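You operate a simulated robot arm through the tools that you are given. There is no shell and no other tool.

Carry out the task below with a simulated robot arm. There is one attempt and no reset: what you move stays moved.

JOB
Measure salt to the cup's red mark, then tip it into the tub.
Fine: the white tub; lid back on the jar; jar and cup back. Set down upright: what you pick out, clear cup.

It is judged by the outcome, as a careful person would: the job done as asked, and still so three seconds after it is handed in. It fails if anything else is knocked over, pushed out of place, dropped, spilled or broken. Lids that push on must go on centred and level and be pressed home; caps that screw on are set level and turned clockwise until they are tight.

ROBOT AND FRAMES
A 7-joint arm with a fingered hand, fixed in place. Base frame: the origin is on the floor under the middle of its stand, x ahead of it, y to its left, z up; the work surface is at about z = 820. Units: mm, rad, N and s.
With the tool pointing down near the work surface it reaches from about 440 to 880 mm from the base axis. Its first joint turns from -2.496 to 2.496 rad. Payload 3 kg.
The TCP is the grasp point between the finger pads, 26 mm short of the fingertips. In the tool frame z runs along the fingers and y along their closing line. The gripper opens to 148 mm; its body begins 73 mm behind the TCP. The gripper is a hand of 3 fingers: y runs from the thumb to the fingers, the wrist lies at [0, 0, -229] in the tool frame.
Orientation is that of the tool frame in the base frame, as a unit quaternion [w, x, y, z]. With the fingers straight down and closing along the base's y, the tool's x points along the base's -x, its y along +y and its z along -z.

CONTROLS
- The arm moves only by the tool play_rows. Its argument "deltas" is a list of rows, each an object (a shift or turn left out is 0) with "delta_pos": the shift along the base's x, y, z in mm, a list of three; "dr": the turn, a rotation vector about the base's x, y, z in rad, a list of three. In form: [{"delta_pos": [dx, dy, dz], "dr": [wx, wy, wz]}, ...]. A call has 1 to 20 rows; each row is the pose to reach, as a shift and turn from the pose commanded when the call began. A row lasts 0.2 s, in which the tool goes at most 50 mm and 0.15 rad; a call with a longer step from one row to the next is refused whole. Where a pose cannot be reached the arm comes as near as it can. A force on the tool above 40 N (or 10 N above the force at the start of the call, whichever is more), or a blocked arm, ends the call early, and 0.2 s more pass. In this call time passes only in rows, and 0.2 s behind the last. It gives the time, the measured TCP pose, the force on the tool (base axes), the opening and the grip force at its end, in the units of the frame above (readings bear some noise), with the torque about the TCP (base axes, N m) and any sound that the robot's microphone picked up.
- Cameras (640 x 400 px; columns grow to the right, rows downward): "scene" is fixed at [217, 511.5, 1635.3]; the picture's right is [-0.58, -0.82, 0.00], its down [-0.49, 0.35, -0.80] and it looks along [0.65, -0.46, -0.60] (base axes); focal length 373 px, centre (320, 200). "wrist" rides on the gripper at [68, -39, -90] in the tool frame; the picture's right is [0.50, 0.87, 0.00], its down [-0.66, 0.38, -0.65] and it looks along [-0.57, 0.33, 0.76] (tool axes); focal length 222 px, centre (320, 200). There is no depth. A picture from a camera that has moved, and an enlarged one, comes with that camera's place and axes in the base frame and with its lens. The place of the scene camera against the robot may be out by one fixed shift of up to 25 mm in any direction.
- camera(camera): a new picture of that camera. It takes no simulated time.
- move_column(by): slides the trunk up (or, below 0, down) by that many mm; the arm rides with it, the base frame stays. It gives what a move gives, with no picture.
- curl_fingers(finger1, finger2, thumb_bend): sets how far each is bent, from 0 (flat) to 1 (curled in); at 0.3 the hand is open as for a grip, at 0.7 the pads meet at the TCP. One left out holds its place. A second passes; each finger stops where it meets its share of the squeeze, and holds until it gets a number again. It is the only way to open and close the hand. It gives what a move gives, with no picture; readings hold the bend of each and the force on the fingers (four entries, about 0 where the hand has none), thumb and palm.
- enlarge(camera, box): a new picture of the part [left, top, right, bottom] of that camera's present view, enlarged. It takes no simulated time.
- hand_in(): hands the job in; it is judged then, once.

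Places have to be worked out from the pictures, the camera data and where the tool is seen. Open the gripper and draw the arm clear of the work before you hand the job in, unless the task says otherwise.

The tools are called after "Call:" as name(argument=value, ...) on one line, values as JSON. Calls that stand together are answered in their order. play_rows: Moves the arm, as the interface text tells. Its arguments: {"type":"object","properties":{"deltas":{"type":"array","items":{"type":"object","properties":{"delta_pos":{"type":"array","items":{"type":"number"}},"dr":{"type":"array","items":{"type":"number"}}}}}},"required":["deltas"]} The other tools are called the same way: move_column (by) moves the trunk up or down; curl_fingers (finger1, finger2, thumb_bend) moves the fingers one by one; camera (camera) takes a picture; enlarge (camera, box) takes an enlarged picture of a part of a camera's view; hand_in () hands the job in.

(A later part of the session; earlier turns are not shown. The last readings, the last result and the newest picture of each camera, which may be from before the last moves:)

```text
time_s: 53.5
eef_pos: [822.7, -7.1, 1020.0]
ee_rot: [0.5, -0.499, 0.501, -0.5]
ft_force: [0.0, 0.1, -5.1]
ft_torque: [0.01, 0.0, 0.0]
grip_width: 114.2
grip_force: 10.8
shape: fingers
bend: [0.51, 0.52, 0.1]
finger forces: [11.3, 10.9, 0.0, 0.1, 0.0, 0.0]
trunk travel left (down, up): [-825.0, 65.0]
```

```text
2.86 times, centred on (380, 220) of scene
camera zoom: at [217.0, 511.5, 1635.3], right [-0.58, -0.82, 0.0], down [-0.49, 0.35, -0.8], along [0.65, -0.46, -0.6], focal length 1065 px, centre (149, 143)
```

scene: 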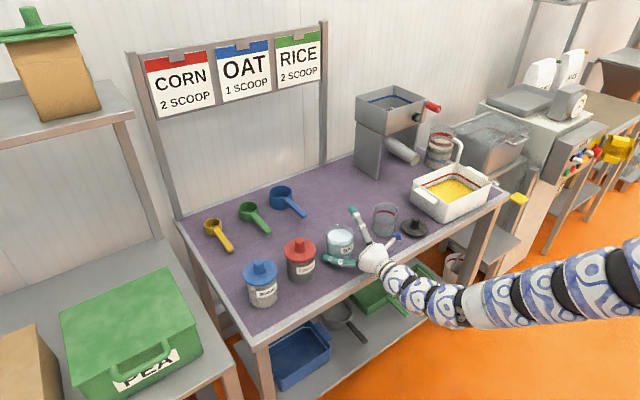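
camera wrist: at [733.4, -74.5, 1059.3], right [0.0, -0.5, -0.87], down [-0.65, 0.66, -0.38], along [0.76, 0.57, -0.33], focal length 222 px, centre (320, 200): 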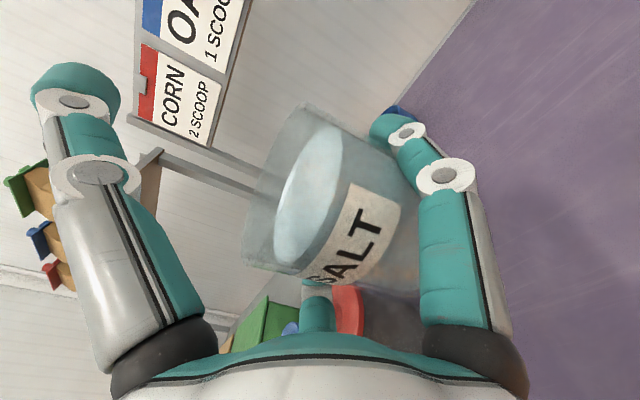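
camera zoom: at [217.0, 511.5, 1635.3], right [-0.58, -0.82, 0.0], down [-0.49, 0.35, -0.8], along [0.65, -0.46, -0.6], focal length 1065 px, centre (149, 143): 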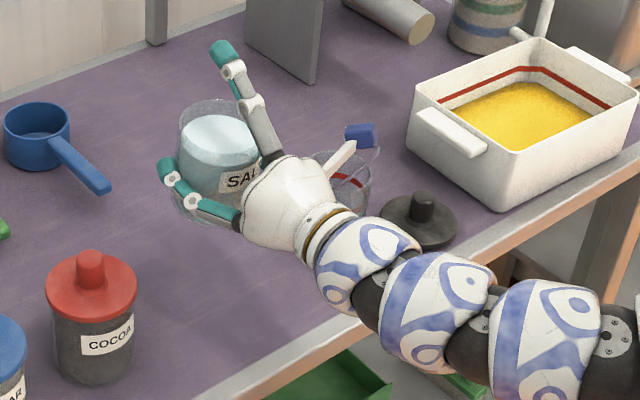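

Steady at 5.1 N. I'll carry the jar to the right, over the cup with clearance, to the far side of the cup, in gentle steps.

Call:
play_rows(deltas=[{"delta_pos": [0, -12, 0]}, {"delta_pos": [1, -26, 0]}, {"delta_pos": [2, -40, 0]}, {"delta_pos": [3, -55, 0]}, {"delta_pos": [4, -70, 0]}, {"delta_pos": [5, -85, 0]}, {"delta_pos": [6, -100, 0]}, {"delta_pos": [7, -115, 0]}, {"delta_pos": [8, -130, 0]}])

Call:
play_rows(deltas=[{"delta_pos": [0, -15, 0]}, {"delta_pos": [0, -30, 0]}, {"delta_pos": [0, -45, 0]}, {"delta_pos": [0, -60, 0]}, {"delta_pos": [0, -75, 0]}, {"delta_pos": [0, -90, 0]}, {"delta_pos": [0, -105, 0]}, {"delta_pos": [0, -116, 0]}, {"delta_pos": [0, -123, 0]}])

Call:
camera(camera="wrist")

Call:
enlarge(camera="scene", box=[320, 130, 520, 270])

```text
time_s: 55.5
eef_pos: [833.2, -135.7, 1021.5]
ee_rot: [0.5, -0.5, 0.5, -0.5]
ft_force: [0.0, -0.3, -4.6]
ft_torque: [0.04, 0.04, -0.01]
grip_width: 114.5
grip_force: 11.3
shape: fingers
bend: [0.51, 0.52, 0.1]
finger forces: [11.5, 10.9, 0.0, 0.0, 0.0, 0.0]
trunk travel left (down, up): [-825.0, 65.0]
```

```text
time_s: 57.5
eef_pos: [831.1, -259.4, 1021.7]
ee_rot: [0.5, -0.5, 0.5, -0.5]
ft_force: [-0.2, 0.6, -4.8]
ft_torque: [-0.02, 0.04, 0.02]
grip_width: 114.1
grip_force: 10.9
shape: fingers
bend: [0.51, 0.52, 0.1]
finger forces: [11.3, 10.8, 0.0, 0.0, 0.0, 0.1]
trunk travel left (down, up): [-825.0, 65.0]
```

```text
taken
camera wrist: at [741.8, -326.8, 1061.4], right [0.0, -0.5, -0.87], down [-0.65, 0.66, -0.38], along [0.76, 0.57, -0.33], focal length 222 px, centre (320, 200)
```

wrist: 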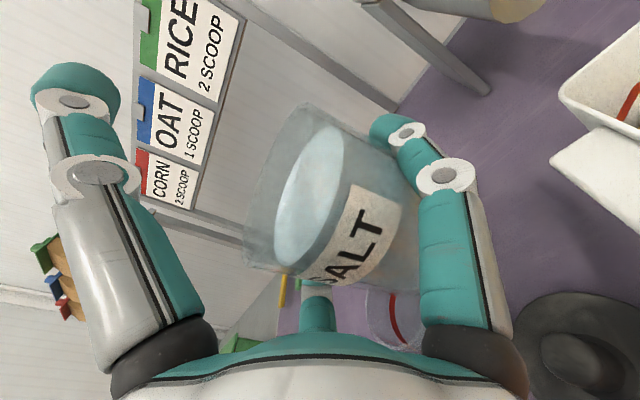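

```text
2.86 times, centred on (420, 200) of scene
camera zoom: at [217.0, 511.5, 1635.3], right [-0.58, -0.82, 0.0], down [-0.49, 0.35, -0.8], along [0.65, -0.46, -0.6], focal length 1065 px, centre (34, 200)
```

zoom: 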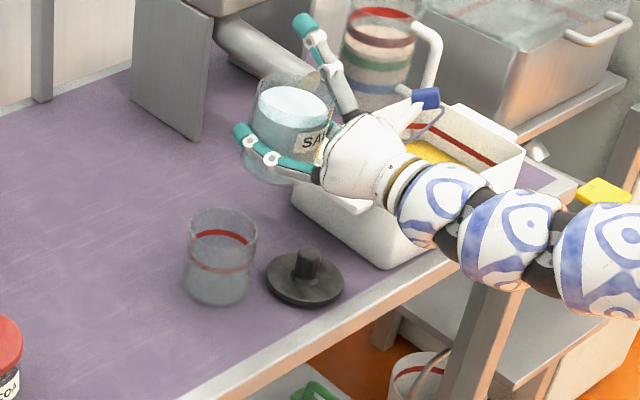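

The cup is in clear view of the scene camera, and the jar is on its far side. I'll begin tipping toward the cup: roll 35° while lowering a little, and check for flow.

Call:
play_rows(deltas=[{"delta_pos": [0, 0, -6], "dr": [-0.1, 0, 0]}, {"delta_pos": [0, 0.5, -12], "dr": [-0.2, 0, 0]}, {"delta_pos": [0, 1, -18], "dr": [-0.3, 0, 0]}, {"delta_pos": [0, 2, -25], "dr": [-0.4, 0, 0]}, {"delta_pos": [0, 3, -31], "dr": [-0.5, 0, 0]}, {"delta_pos": [0, 4, -37], "dr": [-0.6, 0, 0]}])

Call:
camera(camera="wrist")

Call:
enlarge(camera="scene", box=[360, 150, 480, 250])

```text
time_s: 59.0
eef_pos: [832.6, -257.2, 985.1]
ee_rot: [-0.33, 0.625, -0.329, 0.625]
ft_force: [-0.8, 0.0, -4.1]
ft_torque: [0.1, -0.01, 0.01]
grip_width: 113.9
grip_force: 11.8
shape: fingers
bend: [0.52, 0.52, 0.1]
finger forces: [10.7, 12.9, 0.0, 0.0, 0.0, 0.0]
trunk travel left (down, up): [-825.0, 65.0]
```

```text
taken
camera wrist: at [742.4, -291.2, 1055.6], right [0.0, -0.9, -0.43], down [-0.65, 0.33, -0.68], along [0.76, 0.28, -0.59], focal length 222 px, centre (320, 200)
```

wrist: 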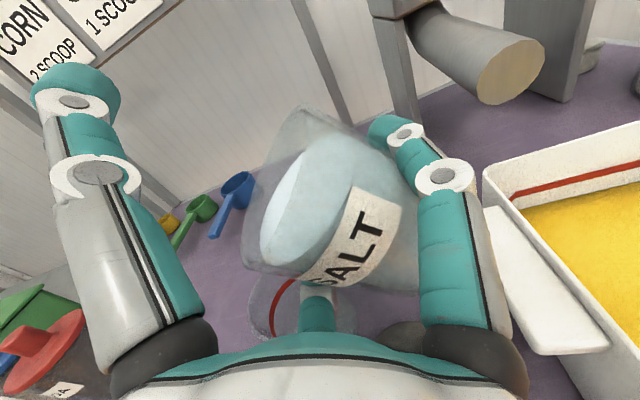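

```text
4.00 times, centred on (420, 200) of scene
camera zoom: at [217.0, 511.5, 1635.3], right [-0.58, -0.82, 0.0], down [-0.49, 0.35, -0.8], along [0.65, -0.46, -0.6], focal length 1491 px, centre (-80, 200)
```

zoom: 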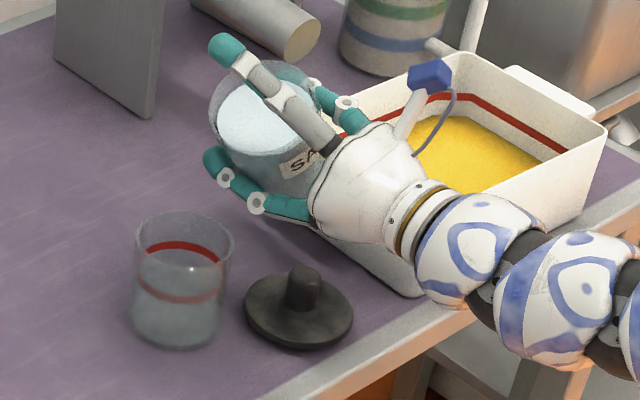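

No flow yet at 34°, though the salt has shifted toward the lip. I'll continue with a small roll and check.

Call:
play_rows(deltas=[{"delta_pos": [0, 1, -2], "dr": [-0.08, 0, 0]}, {"delta_pos": [0, 2, -4], "dr": [-0.16, 0, 0]}])

Call:
enlarge(camera="wrist", box=[200, 80, 440, 340])

Call:
enlarge(camera="scene", box=[360, 150, 480, 250])

```text
time_s: 59.5
eef_pos: [830.3, -254.3, 979.8]
ee_rot: [-0.28, 0.65, -0.278, 0.65]
ft_force: [0.1, 0.3, -4.7]
ft_torque: [0.08, 0.03, -0.01]
grip_width: 113.3
grip_force: 12.3
shape: fingers
bend: [0.52, 0.52, 0.1]
finger forces: [10.6, 13.2, 0.0, 0.0, 0.0, 0.0]
trunk travel left (down, up): [-825.0, 65.0]
```

```text
1.54 times, centred on (320, 210) of wrist
camera zoom: at [741.6, -277.3, 1055.4], right [0.0, -0.96, -0.28], down [-0.65, 0.21, -0.73], along [0.76, 0.18, -0.63], focal length 342 px, centre (320, 185)
```

zoom: 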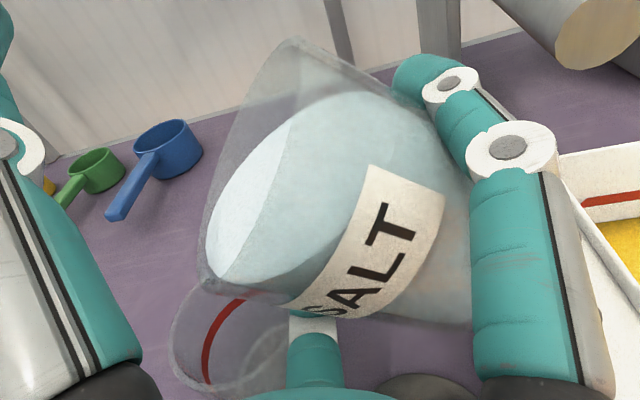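

```text
4.00 times, centred on (420, 200) of scene
camera zoom: at [217.0, 511.5, 1635.3], right [-0.58, -0.82, 0.0], down [-0.49, 0.35, -0.8], along [0.65, -0.46, -0.6], focal length 1491 px, centre (-80, 200)
```

zoom: 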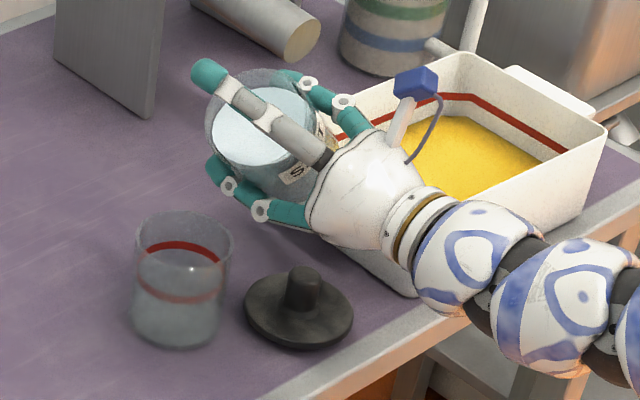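

Still no flow at 44°. The salt surface is close to the lip, so I'll roll on in small steps.

Call:
play_rows(deltas=[{"delta_pos": [0, 1, 0], "dr": [-0.07, 0, 0]}, {"delta_pos": [0, 2, 0], "dr": [-0.14, 0, 0]}])

Call:
enlarge(camera="wrist", box=[200, 80, 440, 340])

Call:
enlarge(camera="scene", box=[360, 150, 480, 250])

```text
time_s: 60.1
eef_pos: [831.2, -253.2, 980.6]
ee_rot: [-0.232, 0.668, -0.234, 0.668]
ft_force: [-0.2, 0.4, -4.8]
ft_torque: [0.07, 0.0, 0.04]
grip_width: 113.4
grip_force: 11.9
shape: fingers
bend: [0.52, 0.52, 0.1]
finger forces: [10.5, 13.6, 0.0, 0.0, 0.1, 0.0]
trunk travel left (down, up): [-825.0, 65.0]
```

```text
1.54 times, centred on (320, 210) of wrist
camera zoom: at [742.0, -264.5, 1057.5], right [0.0, -0.99, -0.15], down [-0.65, 0.11, -0.75], along [0.76, 0.1, -0.65], focal length 342 px, centre (320, 185)
```

zoom: 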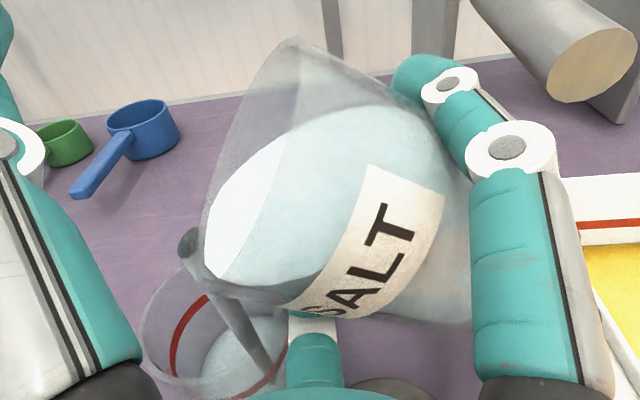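

```text
4.00 times, centred on (420, 200) of scene
camera zoom: at [217.0, 511.5, 1635.3], right [-0.58, -0.82, 0.0], down [-0.49, 0.35, -0.8], along [0.65, -0.46, -0.6], focal length 1491 px, centre (-80, 200)
```

zoom: 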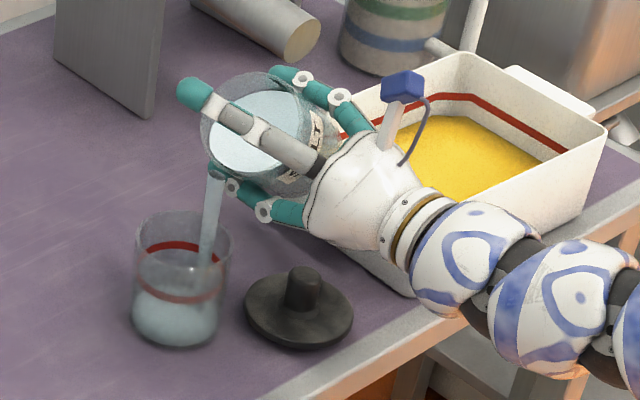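

Salt is flowing in a clean stream into the cup. I'll hold this angle briefly and watch the level.

Call:
play_rows(deltas=[{"delta_pos": [0, 0, 0]}])

Call:
enlarge(camera="wrist", box=[200, 80, 440, 340])

Call:
enlarge(camera="scene", box=[370, 180, 450, 240])

```text
time_s: 60.5
eef_pos: [831.2, -252.8, 981.5]
ee_rot: [-0.232, 0.668, -0.233, 0.668]
ft_force: [0.0, -0.8, -4.1]
ft_torque: [0.11, 0.03, 0.03]
grip_width: 113.2
grip_force: 12.4
shape: fingers
bend: [0.52, 0.52, 0.1]
finger forces: [10.6, 13.5, 0.1, 0.0, 0.0, 0.0]
trunk travel left (down, up): [-825.0, 65.0]
```

```text
1.54 times, centred on (320, 210) of wrist
camera zoom: at [742.0, -264.6, 1057.6], right [0.0, -0.99, -0.15], down [-0.65, 0.11, -0.75], along [0.76, 0.1, -0.65], focal length 342 px, centre (320, 185)
```

zoom: 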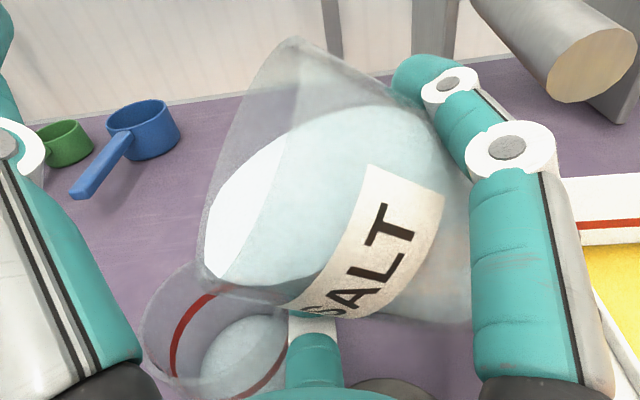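

```text
6.67 times, centred on (410, 210) of scene
camera zoom: at [217.0, 511.5, 1635.3], right [-0.58, -0.82, 0.0], down [-0.49, 0.35, -0.8], along [0.65, -0.46, -0.6], focal length 2485 px, centre (-280, 133)
```

zoom: 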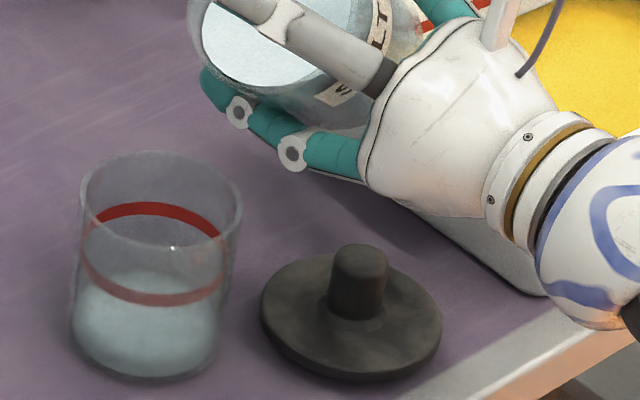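

The flow stopped by itself and the cup is now roughly half way to the mark. I'll continue in smaller tilt increments.

Call:
play_rows(deltas=[{"delta_pos": [0, 0.5, 0], "dr": [-0.035, 0, 0]}, {"delta_pos": [0, 1, 0], "dr": [-0.05, 0, 0]}])

Call:
enlarge(camera="scene", box=[370, 180, 450, 240])

Call:
enlarge(camera="wrist", box=[200, 80, 440, 340])

```text
time_s: 61.1
eef_pos: [832.4, -252.4, 979.6]
ee_rot: [-0.216, 0.673, -0.216, 0.674]
ft_force: [-0.9, -0.1, -4.8]
ft_torque: [0.09, 0.06, 0.0]
grip_width: 113.3
grip_force: 12.2
shape: fingers
bend: [0.52, 0.52, 0.1]
finger forces: [10.6, 13.5, 0.0, 0.1, 0.0, 0.0]
trunk travel left (down, up): [-825.0, 65.0]
```

```text
6.67 times, centred on (410, 210) of scene
camera zoom: at [217.0, 511.5, 1635.3], right [-0.58, -0.82, 0.0], down [-0.49, 0.35, -0.8], along [0.65, -0.46, -0.6], focal length 2485 px, centre (-280, 133)
```

zoom: 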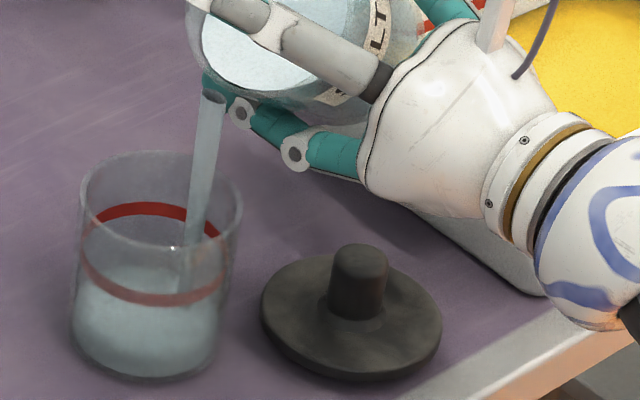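

```text
1.54 times, centred on (320, 210) of wrist
camera zoom: at [742.0, -259.9, 1058.0], right [0.0, -1.0, -0.1], down [-0.65, 0.07, -0.75], along [0.76, 0.06, -0.65], focal length 342 px, centre (320, 185)
```

zoom: 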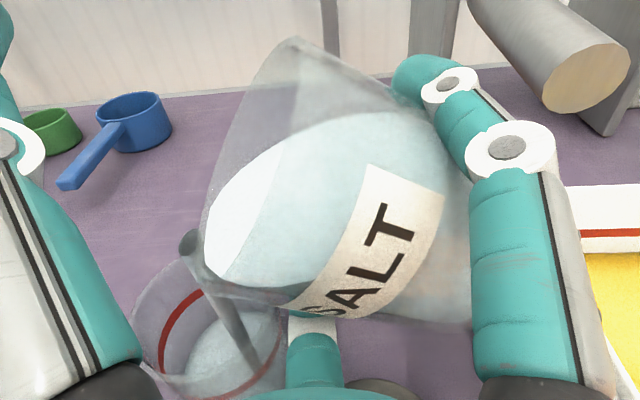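

Flowing again and the level is rising slowly. I'll hold until it stops.

Call:
play_rows(deltas=[{"delta_pos": [0, 0, 0]}])

Call:
enlarge(camera="scene", box=[370, 190, 430, 240])

Call:
enlarge(camera="wrist", box=[240, 220, 400, 360])

```text
time_s: 61.5
eef_pos: [830.6, -252.4, 980.9]
ee_rot: [-0.215, 0.674, -0.216, 0.673]
ft_force: [0.2, -0.2, -3.8]
ft_torque: [0.11, 0.04, -0.03]
grip_width: 113.2
grip_force: 11.8
shape: fingers
bend: [0.52, 0.52, 0.1]
finger forces: [10.7, 13.6, 0.0, 0.0, 0.1, 0.0]
trunk travel left (down, up): [-825.0, 65.0]
```

```text
8.00 times, centred on (400, 215) of scene
camera zoom: at [217.0, 511.5, 1635.3], right [-0.58, -0.82, 0.0], down [-0.49, 0.35, -0.8], along [0.65, -0.46, -0.6], focal length 2982 px, centre (-320, 80)
```

zoom: 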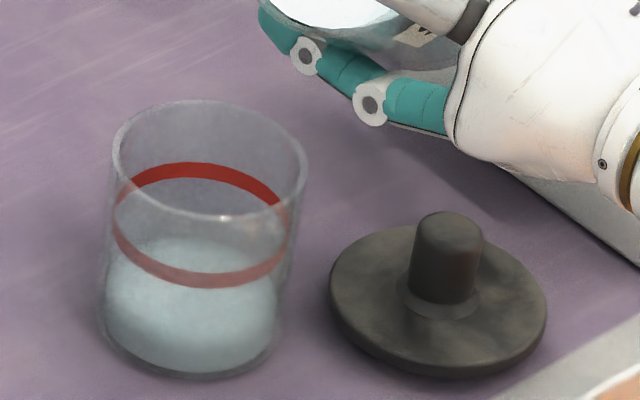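

```text
2.86 times, centred on (320, 290) of wrist
camera zoom: at [742.0, -260.0, 1058.0], right [0.0, -1.0, -0.1], down [-0.65, 0.07, -0.75], along [0.76, 0.06, -0.65], focal length 635 px, centre (320, -57)
```

zoom: 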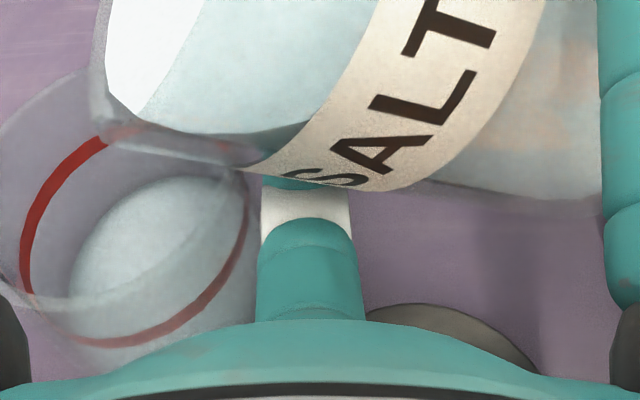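

The flow stopped again, with the salt roughly 20 mm deep against the mark at about 50 mm. I'll continue with slightly larger increments, keeping the lip over the cup.

Call:
play_rows(deltas=[{"delta_pos": [0, 0.7, -0.5], "dr": [-0.04, 0, 0]}, {"delta_pos": [0, 1.5, -1], "dr": [-0.08, 0, 0]}, {"delta_pos": [0, 1.5, -1], "dr": [-0.08, 0, 0]}])

Call:
enlarge(camera="scene", box=[370, 190, 430, 240])

Call:
enlarge(camera="wrist", box=[200, 80, 440, 340])

```text
time_s: 62.4
eef_pos: [831.3, -250.4, 979.3]
ee_rot: [-0.189, 0.681, -0.188, 0.682]
ft_force: [0.6, -0.7, -4.1]
ft_torque: [0.11, 0.01, -0.01]
grip_width: 113.1
grip_force: 12.3
shape: fingers
bend: [0.52, 0.52, 0.1]
finger forces: [10.5, 13.5, 0.0, 0.0, 0.0, 0.0]
trunk travel left (down, up): [-825.0, 65.0]
```

```text
8.00 times, centred on (400, 215) of scene
camera zoom: at [217.0, 511.5, 1635.3], right [-0.58, -0.82, 0.0], down [-0.49, 0.35, -0.8], along [0.65, -0.46, -0.6], focal length 2982 px, centre (-320, 80)
```

zoom: 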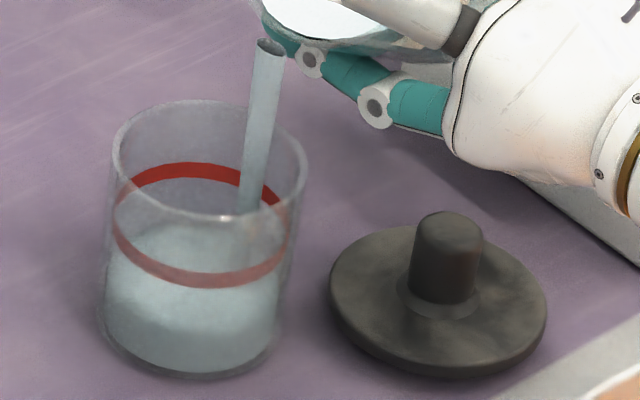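

```text
1.54 times, centred on (320, 210) of wrist
camera zoom: at [741.5, -252.2, 1057.3], right [0.0, -1.0, -0.02], down [-0.65, 0.01, -0.76], along [0.76, 0.01, -0.65], focal length 342 px, centre (320, 185)
```

zoom: 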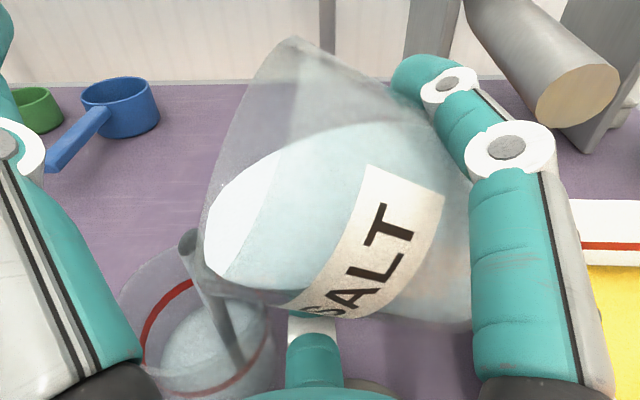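

The level is rising, still flowing. Another short hold.

Call:
play_rows(deltas=[{"delta_pos": [0, 0, 0]}, {"delta_pos": [0, 0, 0]}])

Call:
enlarge(camera="scene", box=[370, 190, 430, 240])

```text
time_s: 63.0
eef_pos: [831.2, -250.2, 978.5]
ee_rot: [-0.188, 0.681, -0.189, 0.682]
ft_force: [0.1, 0.3, -3.8]
ft_torque: [0.1, 0.0, -0.02]
grip_width: 112.6
grip_force: 12.0
shape: fingers
bend: [0.52, 0.52, 0.1]
finger forces: [10.6, 13.5, 0.0, 0.0, 0.0, 0.1]
trunk travel left (down, up): [-825.0, 65.0]
```

```text
8.00 times, centred on (400, 215) of scene
camera zoom: at [217.0, 511.5, 1635.3], right [-0.58, -0.82, 0.0], down [-0.49, 0.35, -0.8], along [0.65, -0.46, -0.6], focal length 2982 px, centre (-320, 80)
```

zoom: 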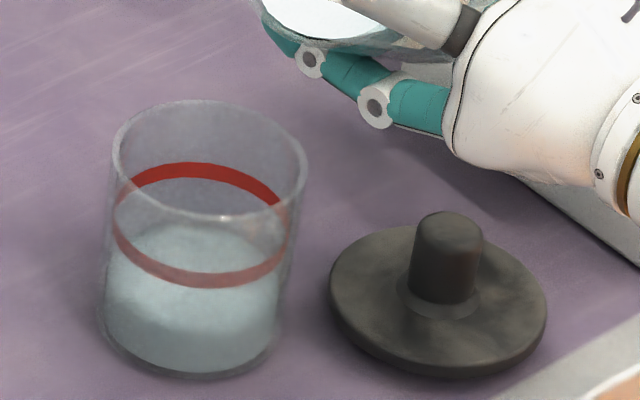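

The level is now about 30 mm of 50 mm. I'll tip a further 0.1 rad.

Call:
play_rows(deltas=[{"delta_pos": [0, 1, -1], "dr": [-0.05, 0, 0]}, {"delta_pos": [0, 2, -2], "dr": [-0.1, 0, 0]}, {"delta_pos": [0, 2, -2], "dr": [-0.1, 0, 0]}, {"delta_pos": [0, 2, -2], "dr": [-0.1, 0, 0]}])

Call:
enlarge(camera="scene", box=[370, 190, 430, 240])

Call:
enlarge(camera="wrist", box=[200, 80, 440, 340])

```text
time_s: 64.0
eef_pos: [831.5, -247.9, 977.7]
ee_rot: [-0.155, 0.69, -0.155, 0.69]
ft_force: [-0.1, 0.4, -4.9]
ft_torque: [0.08, -0.01, 0.0]
grip_width: 112.2
grip_force: 11.3
shape: fingers
bend: [0.52, 0.52, 0.1]
finger forces: [10.6, 13.4, 0.1, 0.1, 0.0, 0.0]
trunk travel left (down, up): [-825.0, 65.0]
```

```text
8.00 times, centred on (400, 215) of scene
camera zoom: at [217.0, 511.5, 1635.3], right [-0.58, -0.82, 0.0], down [-0.49, 0.35, -0.8], along [0.65, -0.46, -0.6], focal length 2982 px, centre (-320, 80)
```

zoom: 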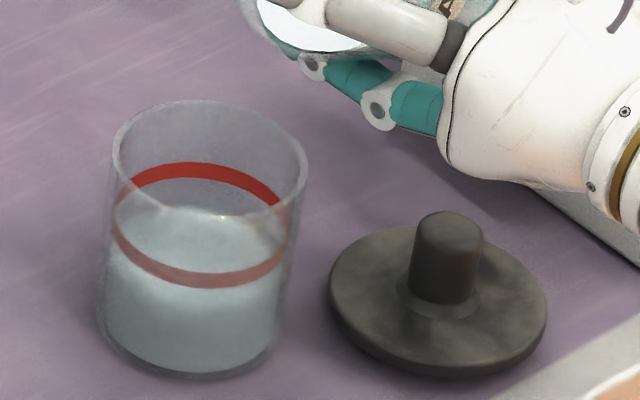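

```text
1.54 times, centred on (320, 210) of wrist
camera zoom: at [742.0, -241.7, 1055.1], right [0.0, -1.0, 0.08], down [-0.65, -0.06, -0.75], along [0.76, -0.05, -0.65], focal length 342 px, centre (320, 185)
```

zoom: 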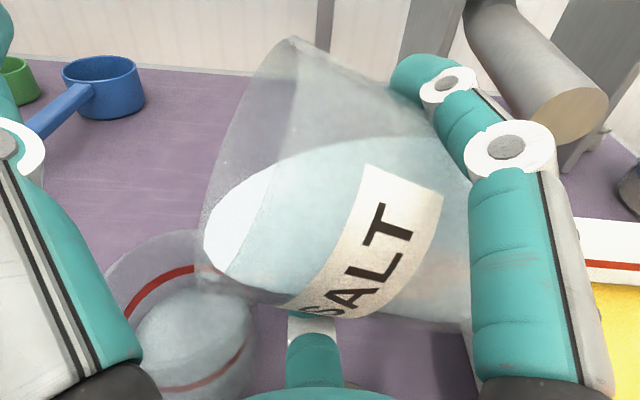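

The salt's back edge needs to rise about 16 mm more to the ring. Another 0.1 rad.

Call:
play_rows(deltas=[{"delta_pos": [0, 1.2, -1], "dr": [-0.05, 0, 0]}, {"delta_pos": [0, 2.5, -2], "dr": [-0.1, 0, 0]}, {"delta_pos": [0, 2.5, -2], "dr": [-0.1, 0, 0]}, {"delta_pos": [0, 2.5, -2], "dr": [-0.1, 0, 0]}])

Call:
enlarge(camera="scene", box=[370, 190, 430, 240])

Call:
enlarge(camera="wrist", box=[200, 80, 440, 340])

```text
time_s: 65.0
eef_pos: [830.8, -245.6, 975.3]
ee_rot: [-0.12, 0.697, -0.119, 0.697]
ft_force: [0.0, 0.1, -3.6]
ft_torque: [0.06, 0.04, -0.02]
grip_width: 112.5
grip_force: 11.6
shape: fingers
bend: [0.52, 0.52, 0.1]
finger forces: [10.8, 13.0, 0.1, 0.1, 0.0, 0.0]
trunk travel left (down, up): [-825.0, 65.0]
```

```text
8.00 times, centred on (400, 215) of scene
camera zoom: at [217.0, 511.5, 1635.3], right [-0.58, -0.82, 0.0], down [-0.49, 0.35, -0.8], along [0.65, -0.46, -0.6], focal length 2982 px, centre (-320, 80)
```

zoom: 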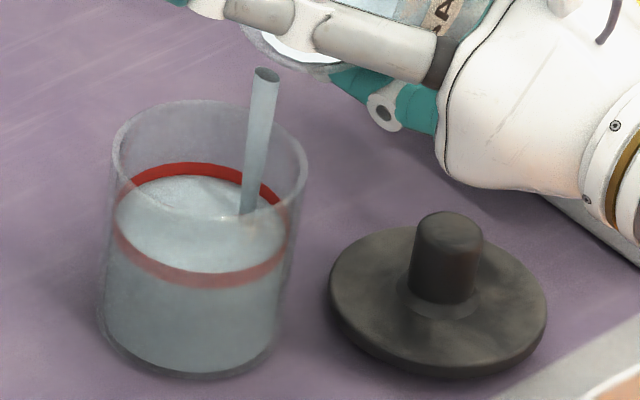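

```text
1.54 times, centred on (320, 210) of wrist
camera zoom: at [741.7, -232.0, 1052.2], right [0.0, -0.98, 0.18], down [-0.65, -0.14, -0.74], along [0.76, -0.12, -0.64], focal length 342 px, centre (320, 185)
```

zoom: 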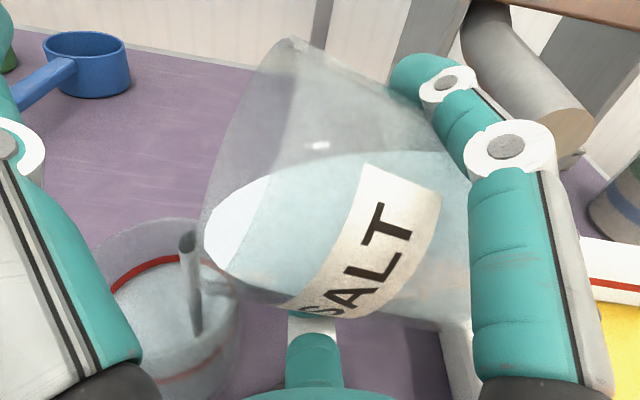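

The level is now right at the ring and the stream is still running. I'll tip the jar back immediately to cut the flow.

Call:
play_rows(deltas=[{"delta_pos": [0, -2, 2], "dr": [0.14, 0, 0]}])

Call:
enlarge(camera="scene", box=[370, 190, 430, 240])

Call:
enlarge(camera="wrist", box=[200, 80, 440, 340])

```text
time_s: 65.3
eef_pos: [832.0, -247.8, 978.9]
ee_rot: [-0.169, 0.687, -0.169, 0.687]
ft_force: [-0.2, 1.4, -2.8]
ft_torque: [0.07, 0.0, 0.0]
grip_width: 112.6
grip_force: 11.8
shape: fingers
bend: [0.52, 0.52, 0.1]
finger forces: [10.8, 12.7, 0.0, 0.0, 0.0, 0.1]
trunk travel left (down, up): [-825.0, 65.0]
```

```text
8.00 times, centred on (400, 215) of scene
camera zoom: at [217.0, 511.5, 1635.3], right [-0.58, -0.82, 0.0], down [-0.49, 0.35, -0.8], along [0.65, -0.46, -0.6], focal length 2982 px, centre (-320, 80)
```

zoom: 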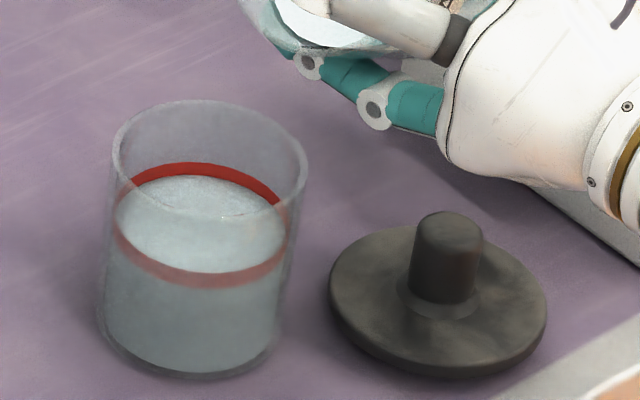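

```text
1.54 times, centred on (320, 210) of wrist
camera zoom: at [742.1, -244.9, 1056.2], right [0.0, -1.0, 0.04], down [-0.65, -0.03, -0.76], along [0.76, -0.03, -0.65], focal length 342 px, centre (320, 185)
```

zoom: 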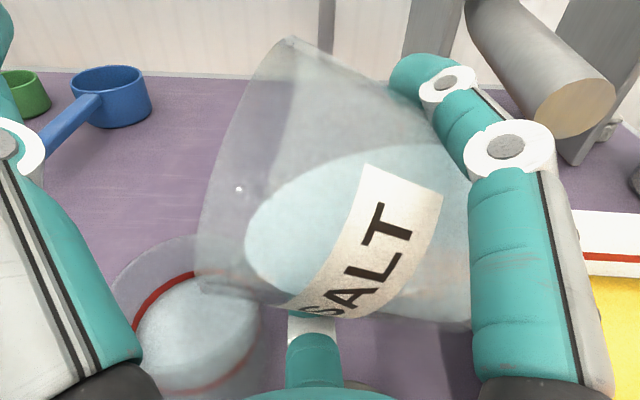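

The flow stopped. A tight zoom on the cup will show the level against the ring.

Call:
enlarge(camera="scene", box=[378, 198, 412, 240])

Call:
enlarge(camera="wrist", box=[230, 240, 320, 350])

```text
9.52 times, centred on (395, 219) of scene
camera zoom: at [217.0, 511.5, 1635.3], right [-0.58, -0.82, 0.0], down [-0.49, 0.35, -0.8], along [0.65, -0.46, -0.6], focal length 3551 px, centre (-394, 19)
```

zoom: 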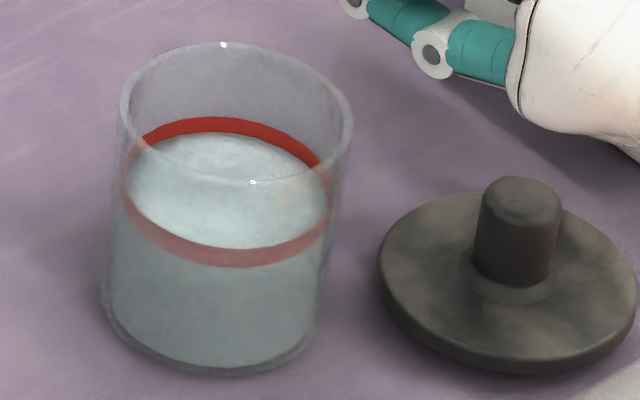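

```text
3.64 times, centred on (275, 295) of wrist
camera zoom: at [742.1, -244.9, 1056.2], right [0.0, -1.0, 0.04], down [-0.65, -0.03, -0.76], along [0.76, -0.03, -0.65], focal length 808 px, centre (484, -146)
```

zoom: 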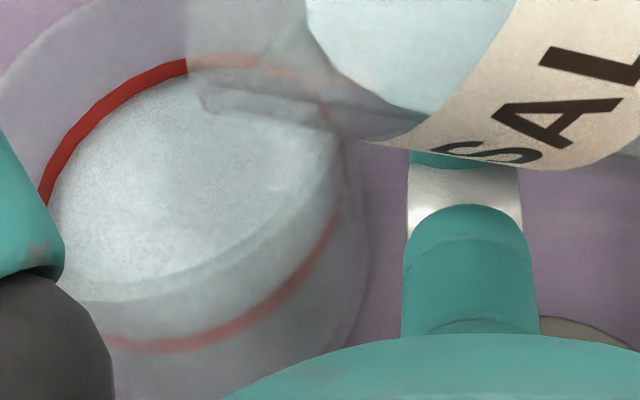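

The salt surface sits at the ring, with its ellipse centre matching the ring's within about 1 mm, so the measure is done. I'll raise the jar and roll it back upright.

Call:
play_rows(deltas=[{"delta_pos": [0, -2, 8], "dr": [0.1, 0, 0]}, {"delta_pos": [0, -4, 16], "dr": [0.21, 0, 0]}, {"delta_pos": [0, -6, 24], "dr": [0.32, 0, 0]}, {"delta_pos": [0, -8, 32], "dr": [0.43, 0, 0]}, {"delta_pos": [0, -10, 38], "dr": [0.54, 0, 0]}, {"delta_pos": [0, -11, 42], "dr": [0.65, 0, 0]}, {"delta_pos": [0, -11, 42], "dr": [0.76, 0, 0]}, {"delta_pos": [0, -11, 42], "dr": [0.87, 0, 0]}, {"delta_pos": [0, -11, 42], "dr": [0.98, 0, 0]}, {"delta_pos": [0, -11, 42], "dr": [1.09, 0, 0]}])

Call:
camera(camera="wrist")

Call:
enlarge(camera="scene", box=[340, 140, 480, 250])

Call:
enlarge(camera="scene", box=[378, 198, 412, 240])

```text
time_s: 67.5
eef_pos: [830.9, -260.2, 1021.3]
ee_rot: [0.5, -0.5, 0.501, -0.5]
ft_force: [0.1, 0.0, -3.3]
ft_torque: [0.0, 0.0, 0.05]
grip_width: 112.4
grip_force: 12.1
shape: fingers
bend: [0.52, 0.52, 0.1]
finger forces: [12.4, 11.5, 0.0, 0.1, 0.0, 0.1]
trunk travel left (down, up): [-825.0, 65.0]
```

```text
taken
camera wrist: at [741.5, -326.7, 1059.1], right [0.0, -0.5, -0.87], down [-0.65, 0.66, -0.38], along [0.76, 0.57, -0.33], focal length 222 px, centre (320, 200)
```

wrist: 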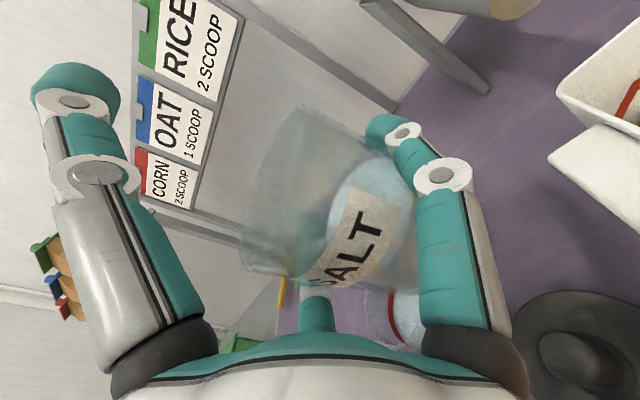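

```text
3.64 times, centred on (410, 195) of scene
camera zoom: at [217.0, 511.5, 1635.3], right [-0.58, -0.82, 0.0], down [-0.49, 0.35, -0.8], along [0.65, -0.46, -0.6], focal length 1356 px, centre (-7, 218)
```

zoom: 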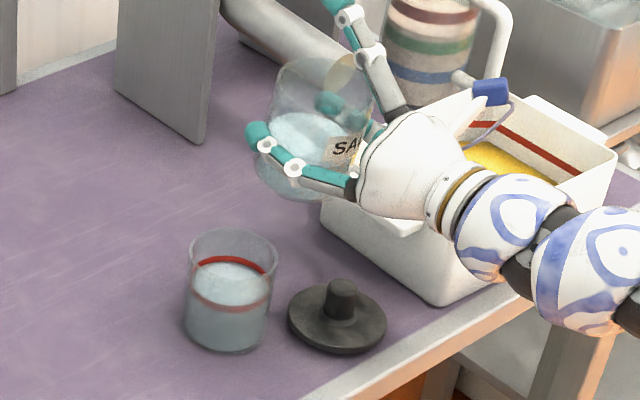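

```text
9.52 times, centred on (395, 219) of scene
camera zoom: at [217.0, 511.5, 1635.3], right [-0.58, -0.82, 0.0], down [-0.49, 0.35, -0.8], along [0.65, -0.46, -0.6], focal length 3551 px, centre (-394, 19)
```

zoom: 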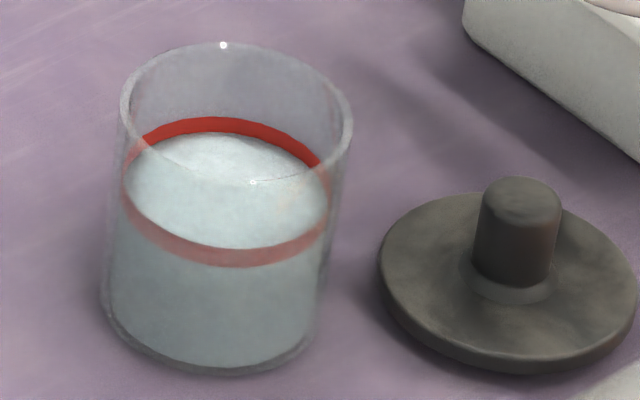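

The cup is filled to the mark and the jar is upright, about 1.5 N lighter. I'll carry it back over the cup to its original place near (811, -32).

Call:
play_rows(deltas=[{"delta_pos": [-1, 10, 0]}, {"delta_pos": [-2, 24, 0]}, {"delta_pos": [-3, 38, 0]}, {"delta_pos": [-4, 54, 0]}, {"delta_pos": [-5, 70, 0]}, {"delta_pos": [-6, 86, 0]}, {"delta_pos": [-7, 102, 0]}, {"delta_pos": [-8, 118, 0]}])

Call:
play_rows(deltas=[{"delta_pos": [-1, 15, 0]}, {"delta_pos": [-3, 31, 0]}, {"delta_pos": [-5, 47, 0]}, {"delta_pos": [-7, 63, 0]}, {"delta_pos": [-9, 79, 0]}, {"delta_pos": [-11, 95, 0]}, {"delta_pos": [-12, 105, 0]}, {"delta_pos": [-12, 110, 0]}])

Call:
enlarge(camera="scene", box=[280, 150, 450, 290])

Call:
camera(camera="wrist")

```text
time_s: 69.3
eef_pos: [822.0, -139.1, 1018.4]
ee_rot: [-0.499, 0.501, -0.5, 0.5]
ft_force: [0.2, -0.4, -3.0]
ft_torque: [-0.02, 0.03, 0.03]
grip_width: 112.0
grip_force: 12.2
shape: fingers
bend: [0.52, 0.52, 0.1]
finger forces: [12.3, 11.7, 0.0, 0.0, 0.0, 0.0]
trunk travel left (down, up): [-825.0, 65.0]
```

```text
time_s: 71.2
eef_pos: [812.2, -31.0, 1020.1]
ee_rot: [-0.5, 0.5, -0.5, 0.501]
ft_force: [-0.4, 0.1, -3.1]
ft_torque: [0.01, -0.01, 0.0]
grip_width: 112.0
grip_force: 12.1
shape: fingers
bend: [0.52, 0.52, 0.1]
finger forces: [12.4, 11.7, 0.0, 0.1, 0.0, 0.0]
trunk travel left (down, up): [-825.0, 65.0]
```

```text
2.86 times, centred on (365, 220) of scene
camera zoom: at [217.0, 511.5, 1635.3], right [-0.58, -0.82, 0.0], down [-0.49, 0.35, -0.8], along [0.65, -0.46, -0.6], focal length 1065 px, centre (191, 143)
```

zoom: 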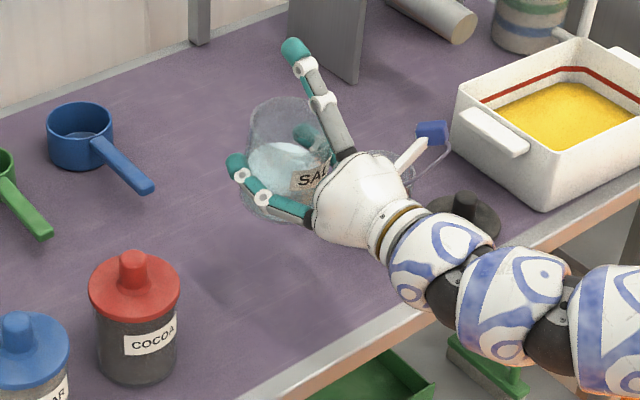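

```text
taken
camera wrist: at [722.2, -97.9, 1059.2], right [0.0, -0.5, -0.87], down [-0.65, 0.66, -0.38], along [0.76, 0.57, -0.33], focal length 222 px, centre (320, 200)
```

wrist: 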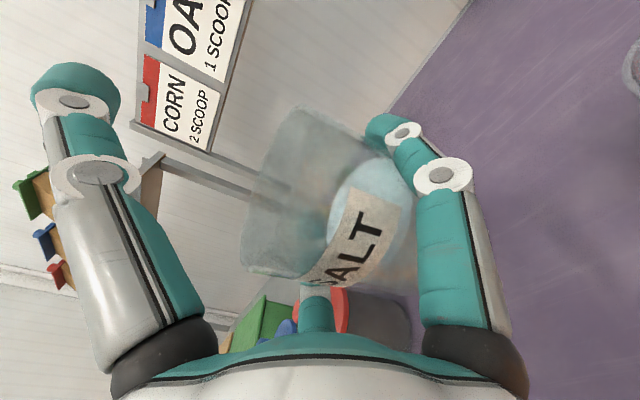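

The jar is back above its original place. I'll descend steadily to just above the table, then finish with force-watched small steps.

Call:
play_rows(deltas=[{"delta_pos": [1, 0, -10]}, {"delta_pos": [2, 0, -24]}, {"delta_pos": [3, 0, -38]}, {"delta_pos": [3, 0, -52]}, {"delta_pos": [3, -1, -66]}, {"delta_pos": [3, -1, -80]}, {"delta_pos": [3, -1, -94]}, {"delta_pos": [3, -1, -106]}, {"delta_pos": [3, -1, -116]}, {"delta_pos": [3, -1, -123]}])

Call:
camera(camera="wrist")

Call:
enlarge(camera="scene", box=[310, 190, 400, 280])

```text
time_s: 73.3
eef_pos: [813.7, -30.0, 896.2]
ee_rot: [-0.5, 0.501, -0.5, 0.499]
ft_force: [0.2, 0.4, -2.2]
ft_torque: [0.0, 0.0, -0.01]
grip_width: 112.1
grip_force: 11.8
shape: fingers
bend: [0.52, 0.52, 0.1]
finger forces: [12.3, 11.5, 0.1, 0.0, 0.0, 0.0]
trunk travel left (down, up): [-825.0, 65.0]
```

```text
taken
camera wrist: at [723.6, -97.8, 935.3], right [0.0, -0.5, -0.87], down [-0.66, 0.65, -0.38], along [0.76, 0.57, -0.33], focal length 222 px, centre (320, 200)
```

wrist: 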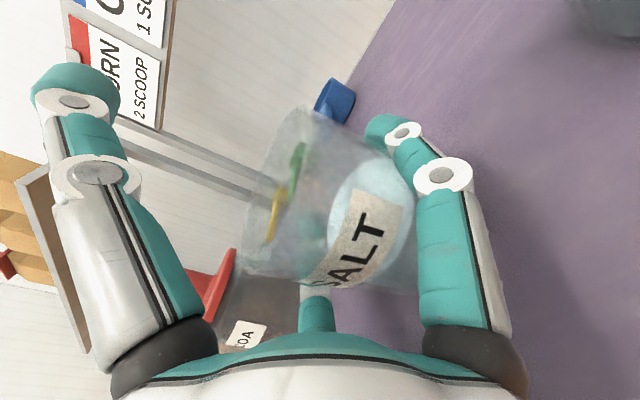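

```text
4.44 times, centred on (355, 235) of scene
camera zoom: at [217.0, 511.5, 1635.3], right [-0.58, -0.82, 0.0], down [-0.49, 0.35, -0.8], along [0.65, -0.46, -0.6], focal length 1657 px, centre (164, 44)
```

zoom: 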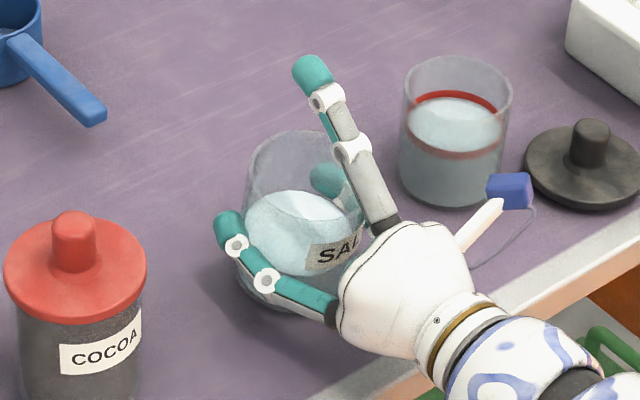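

About 8 mm to go. I'll lower in 2 mm steps until contact shows in the force.

Call:
play_rows(deltas=[{"delta_pos": [0, 0, -2]}, {"delta_pos": [0, 0, -4]}, {"delta_pos": [0, 0, -6]}])

Call:
play_rows(deltas=[{"delta_pos": [0, 0, -1.5]}])

```text
time_s: 74.2
eef_pos: [813.8, -33.5, 891.5]
ee_rot: [0.499, -0.5, 0.501, -0.5]
ft_force: [1.0, 0.5, -1.3]
ft_torque: [0.0, -0.02, 0.01]
grip_width: 111.8
grip_force: 11.8
shape: fingers
bend: [0.52, 0.52, 0.1]
finger forces: [12.0, 11.4, 0.0, 0.0, 0.1, 0.1]
trunk travel left (down, up): [-825.0, 65.0]
```

```text
time_s: 74.5
eef_pos: [813.6, -32.7, 890.0]
ee_rot: [-0.5, 0.5, -0.5, 0.5]
ft_force: [0.6, 0.0, -0.1]
ft_torque: [-0.02, 0.01, -0.03]
grip_width: 111.4
grip_force: 11.9
shape: fingers
bend: [0.52, 0.52, 0.1]
finger forces: [11.7, 11.6, 0.0, 0.0, 0.0, 0.1]
trunk travel left (down, up): [-825.0, 65.0]
```

The weight has transferred to the table. One more small step to seat it flat, then I'll ease the grip in stages.

Call:
play_rows(deltas=[{"delta_pos": [0, 0, -1]}])

Call:
curl_fingers(finger1=0.54, finger2=0.54)

Call:
curl_fingers(finger1=0.48, finger2=0.48)

Call:
curl_fingers(finger1=0.38, finger2=0.38)

Call:
camera(camera="wrist")

Call:
enlarge(camera="scene", box=[310, 190, 400, 280])

```text
time_s: 75.0
eef_pos: [814.2, -31.4, 889.6]
ee_rot: [0.5, -0.5, 0.5, -0.5]
ft_force: [0.7, -0.3, 1.4]
ft_torque: [0.01, 0.07, 0.01]
grip_width: 111.3
grip_force: 11.6
shape: fingers
bend: [0.52, 0.52, 0.1]
finger forces: [12.0, 11.4, 0.0, 0.0, 0.1, 0.0]
trunk travel left (down, up): [-825.0, 65.0]
```

```text
time_s: 76.0
eef_pos: [812.8, -32.2, 889.1]
ee_rot: [-0.5, 0.5, -0.5, 0.5]
ft_force: [0.7, -0.6, 0.6]
ft_torque: [0.02, 0.02, -0.01]
grip_width: 116.5
grip_force: 5.1
shape: fingers
bend: [0.5, 0.51, 0.1]
finger forces: [5.9, 5.2, 0.0, 0.0, 0.1, 0.1]
trunk travel left (down, up): [-825.0, 65.0]
```

```text
time_s: 77.0
eef_pos: [813.9, -32.1, 889.3]
ee_rot: [0.5, -0.5, 0.501, -0.5]
ft_force: [-0.2, 0.1, 1.2]
ft_torque: [0.02, 0.0, -0.04]
grip_width: 121.2
grip_force: 0.5
shape: fingers
bend: [0.48, 0.48, 0.1]
finger forces: [0.5, 0.3, 0.1, 0.1, 0.0, 0.0]
trunk travel left (down, up): [-825.0, 65.0]
```

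```text
time_s: 78.0
eef_pos: [813.6, -31.8, 888.9]
ee_rot: [0.5, -0.5, 0.5, -0.5]
ft_force: [0.5, -0.5, -0.3]
ft_torque: [0.01, -0.03, -0.01]
grip_width: 135.3
grip_force: 0.0
shape: fingers
bend: [0.38, 0.38, 0.1]
finger forces: [0.0, 0.1, 0.1, 0.0, 0.0, 0.0]
trunk travel left (down, up): [-825.0, 65.0]
```

```text
taken
camera wrist: at [723.8, -99.5, 928.3], right [0.0, -0.5, -0.87], down [-0.65, 0.66, -0.38], along [0.76, 0.57, -0.33], focal length 222 px, centre (320, 200)
```

wrist: 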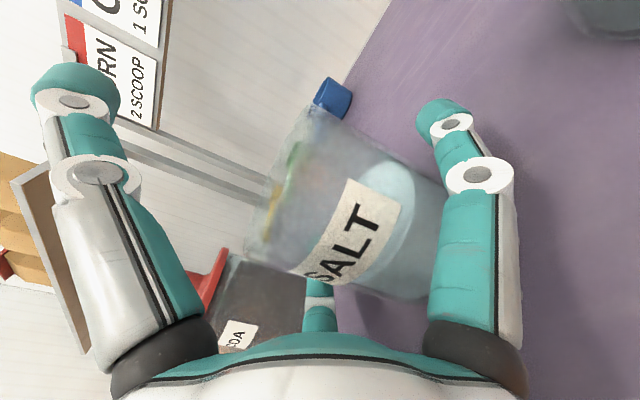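

```text
4.44 times, centred on (355, 235) of scene
camera zoom: at [217.0, 511.5, 1635.3], right [-0.58, -0.82, 0.0], down [-0.49, 0.35, -0.8], along [0.65, -0.46, -0.6], focal length 1657 px, centre (164, 44)
```

zoom: 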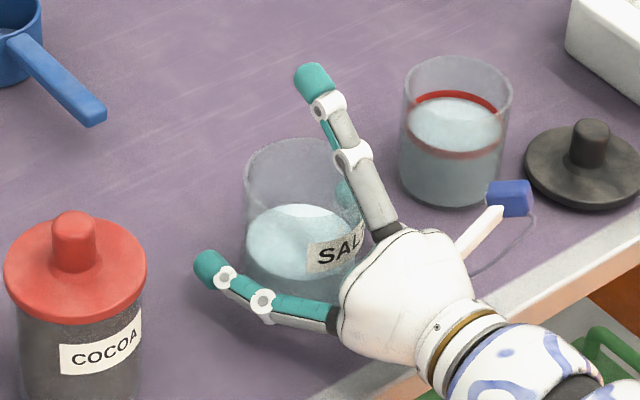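

The jar stands upright within about 5 mm of its original spot. I'll open wider and withdraw straight up, a path that has already proven smooth.

Call:
curl_fingers(finger1=0.3, finger2=0.3, thumb_bend=0.1)

Call:
play_rows(deltas=[{"delta_pos": [0, -2, 10]}, {"delta_pos": [0, -4, 22]}, {"delta_pos": [0, -4, 34]}, {"delta_pos": [0, -4, 46]}, {"delta_pos": [0, -4, 60]}, {"delta_pos": [0, -4, 74]}, {"delta_pos": [0, -4, 90]}, {"delta_pos": [0, -4, 110]}, {"delta_pos": [0, -4, 130]}, {"delta_pos": [0, -4, 150]}])

Call:
camera(camera="wrist")

Call:
enlarge(camera="scene", box=[290, 150, 460, 280])

```text
time_s: 79.0
eef_pos: [813.2, -31.5, 890.5]
ee_rot: [0.5, -0.5, 0.5, -0.5]
ft_force: [0.9, -0.3, 0.3]
ft_torque: [0.0, -0.04, 0.03]
grip_width: 146.4
grip_force: 0.0
shape: fingers
bend: [0.3, 0.3, 0.1]
finger forces: [0.1, 0.1, 0.0, 0.1, 0.0, 0.0]
trunk travel left (down, up): [-825.0, 65.0]
```

```text
time_s: 81.2
eef_pos: [813.4, -36.5, 1038.1]
ee_rot: [0.499, -0.5, 0.501, -0.5]
ft_force: [-0.2, 0.2, -0.5]
ft_torque: [-0.02, 0.01, 0.03]
grip_width: 147.1
grip_force: 0.0
shape: fingers
bend: [0.3, 0.3, 0.1]
finger forces: [0.1, 0.0, 0.0, 0.1, 0.0, 0.0]
trunk travel left (down, up): [-825.0, 65.0]
```

```text
taken
camera wrist: at [722.8, -104.7, 1077.0], right [0.0, -0.5, -0.87], down [-0.65, 0.66, -0.38], along [0.76, 0.57, -0.33], focal length 222 px, centre (320, 200)
```

wrist: 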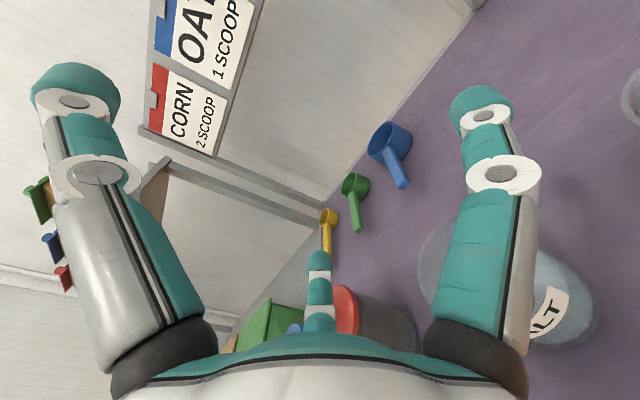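

```text
3.08 times, centred on (375, 215) of scene
camera zoom: at [217.0, 511.5, 1635.3], right [-0.58, -0.82, 0.0], down [-0.49, 0.35, -0.8], along [0.65, -0.46, -0.6], focal length 1147 px, centre (151, 154)
```

zoom: 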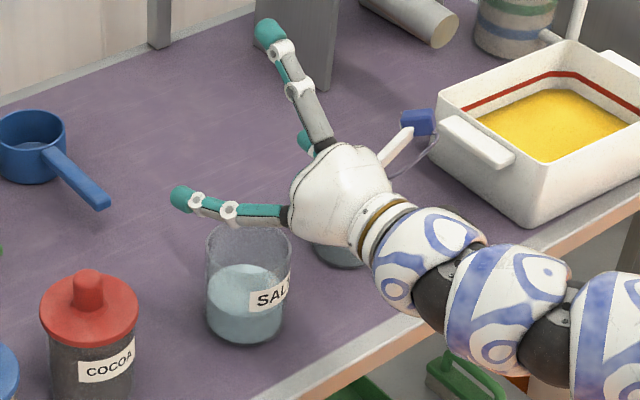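

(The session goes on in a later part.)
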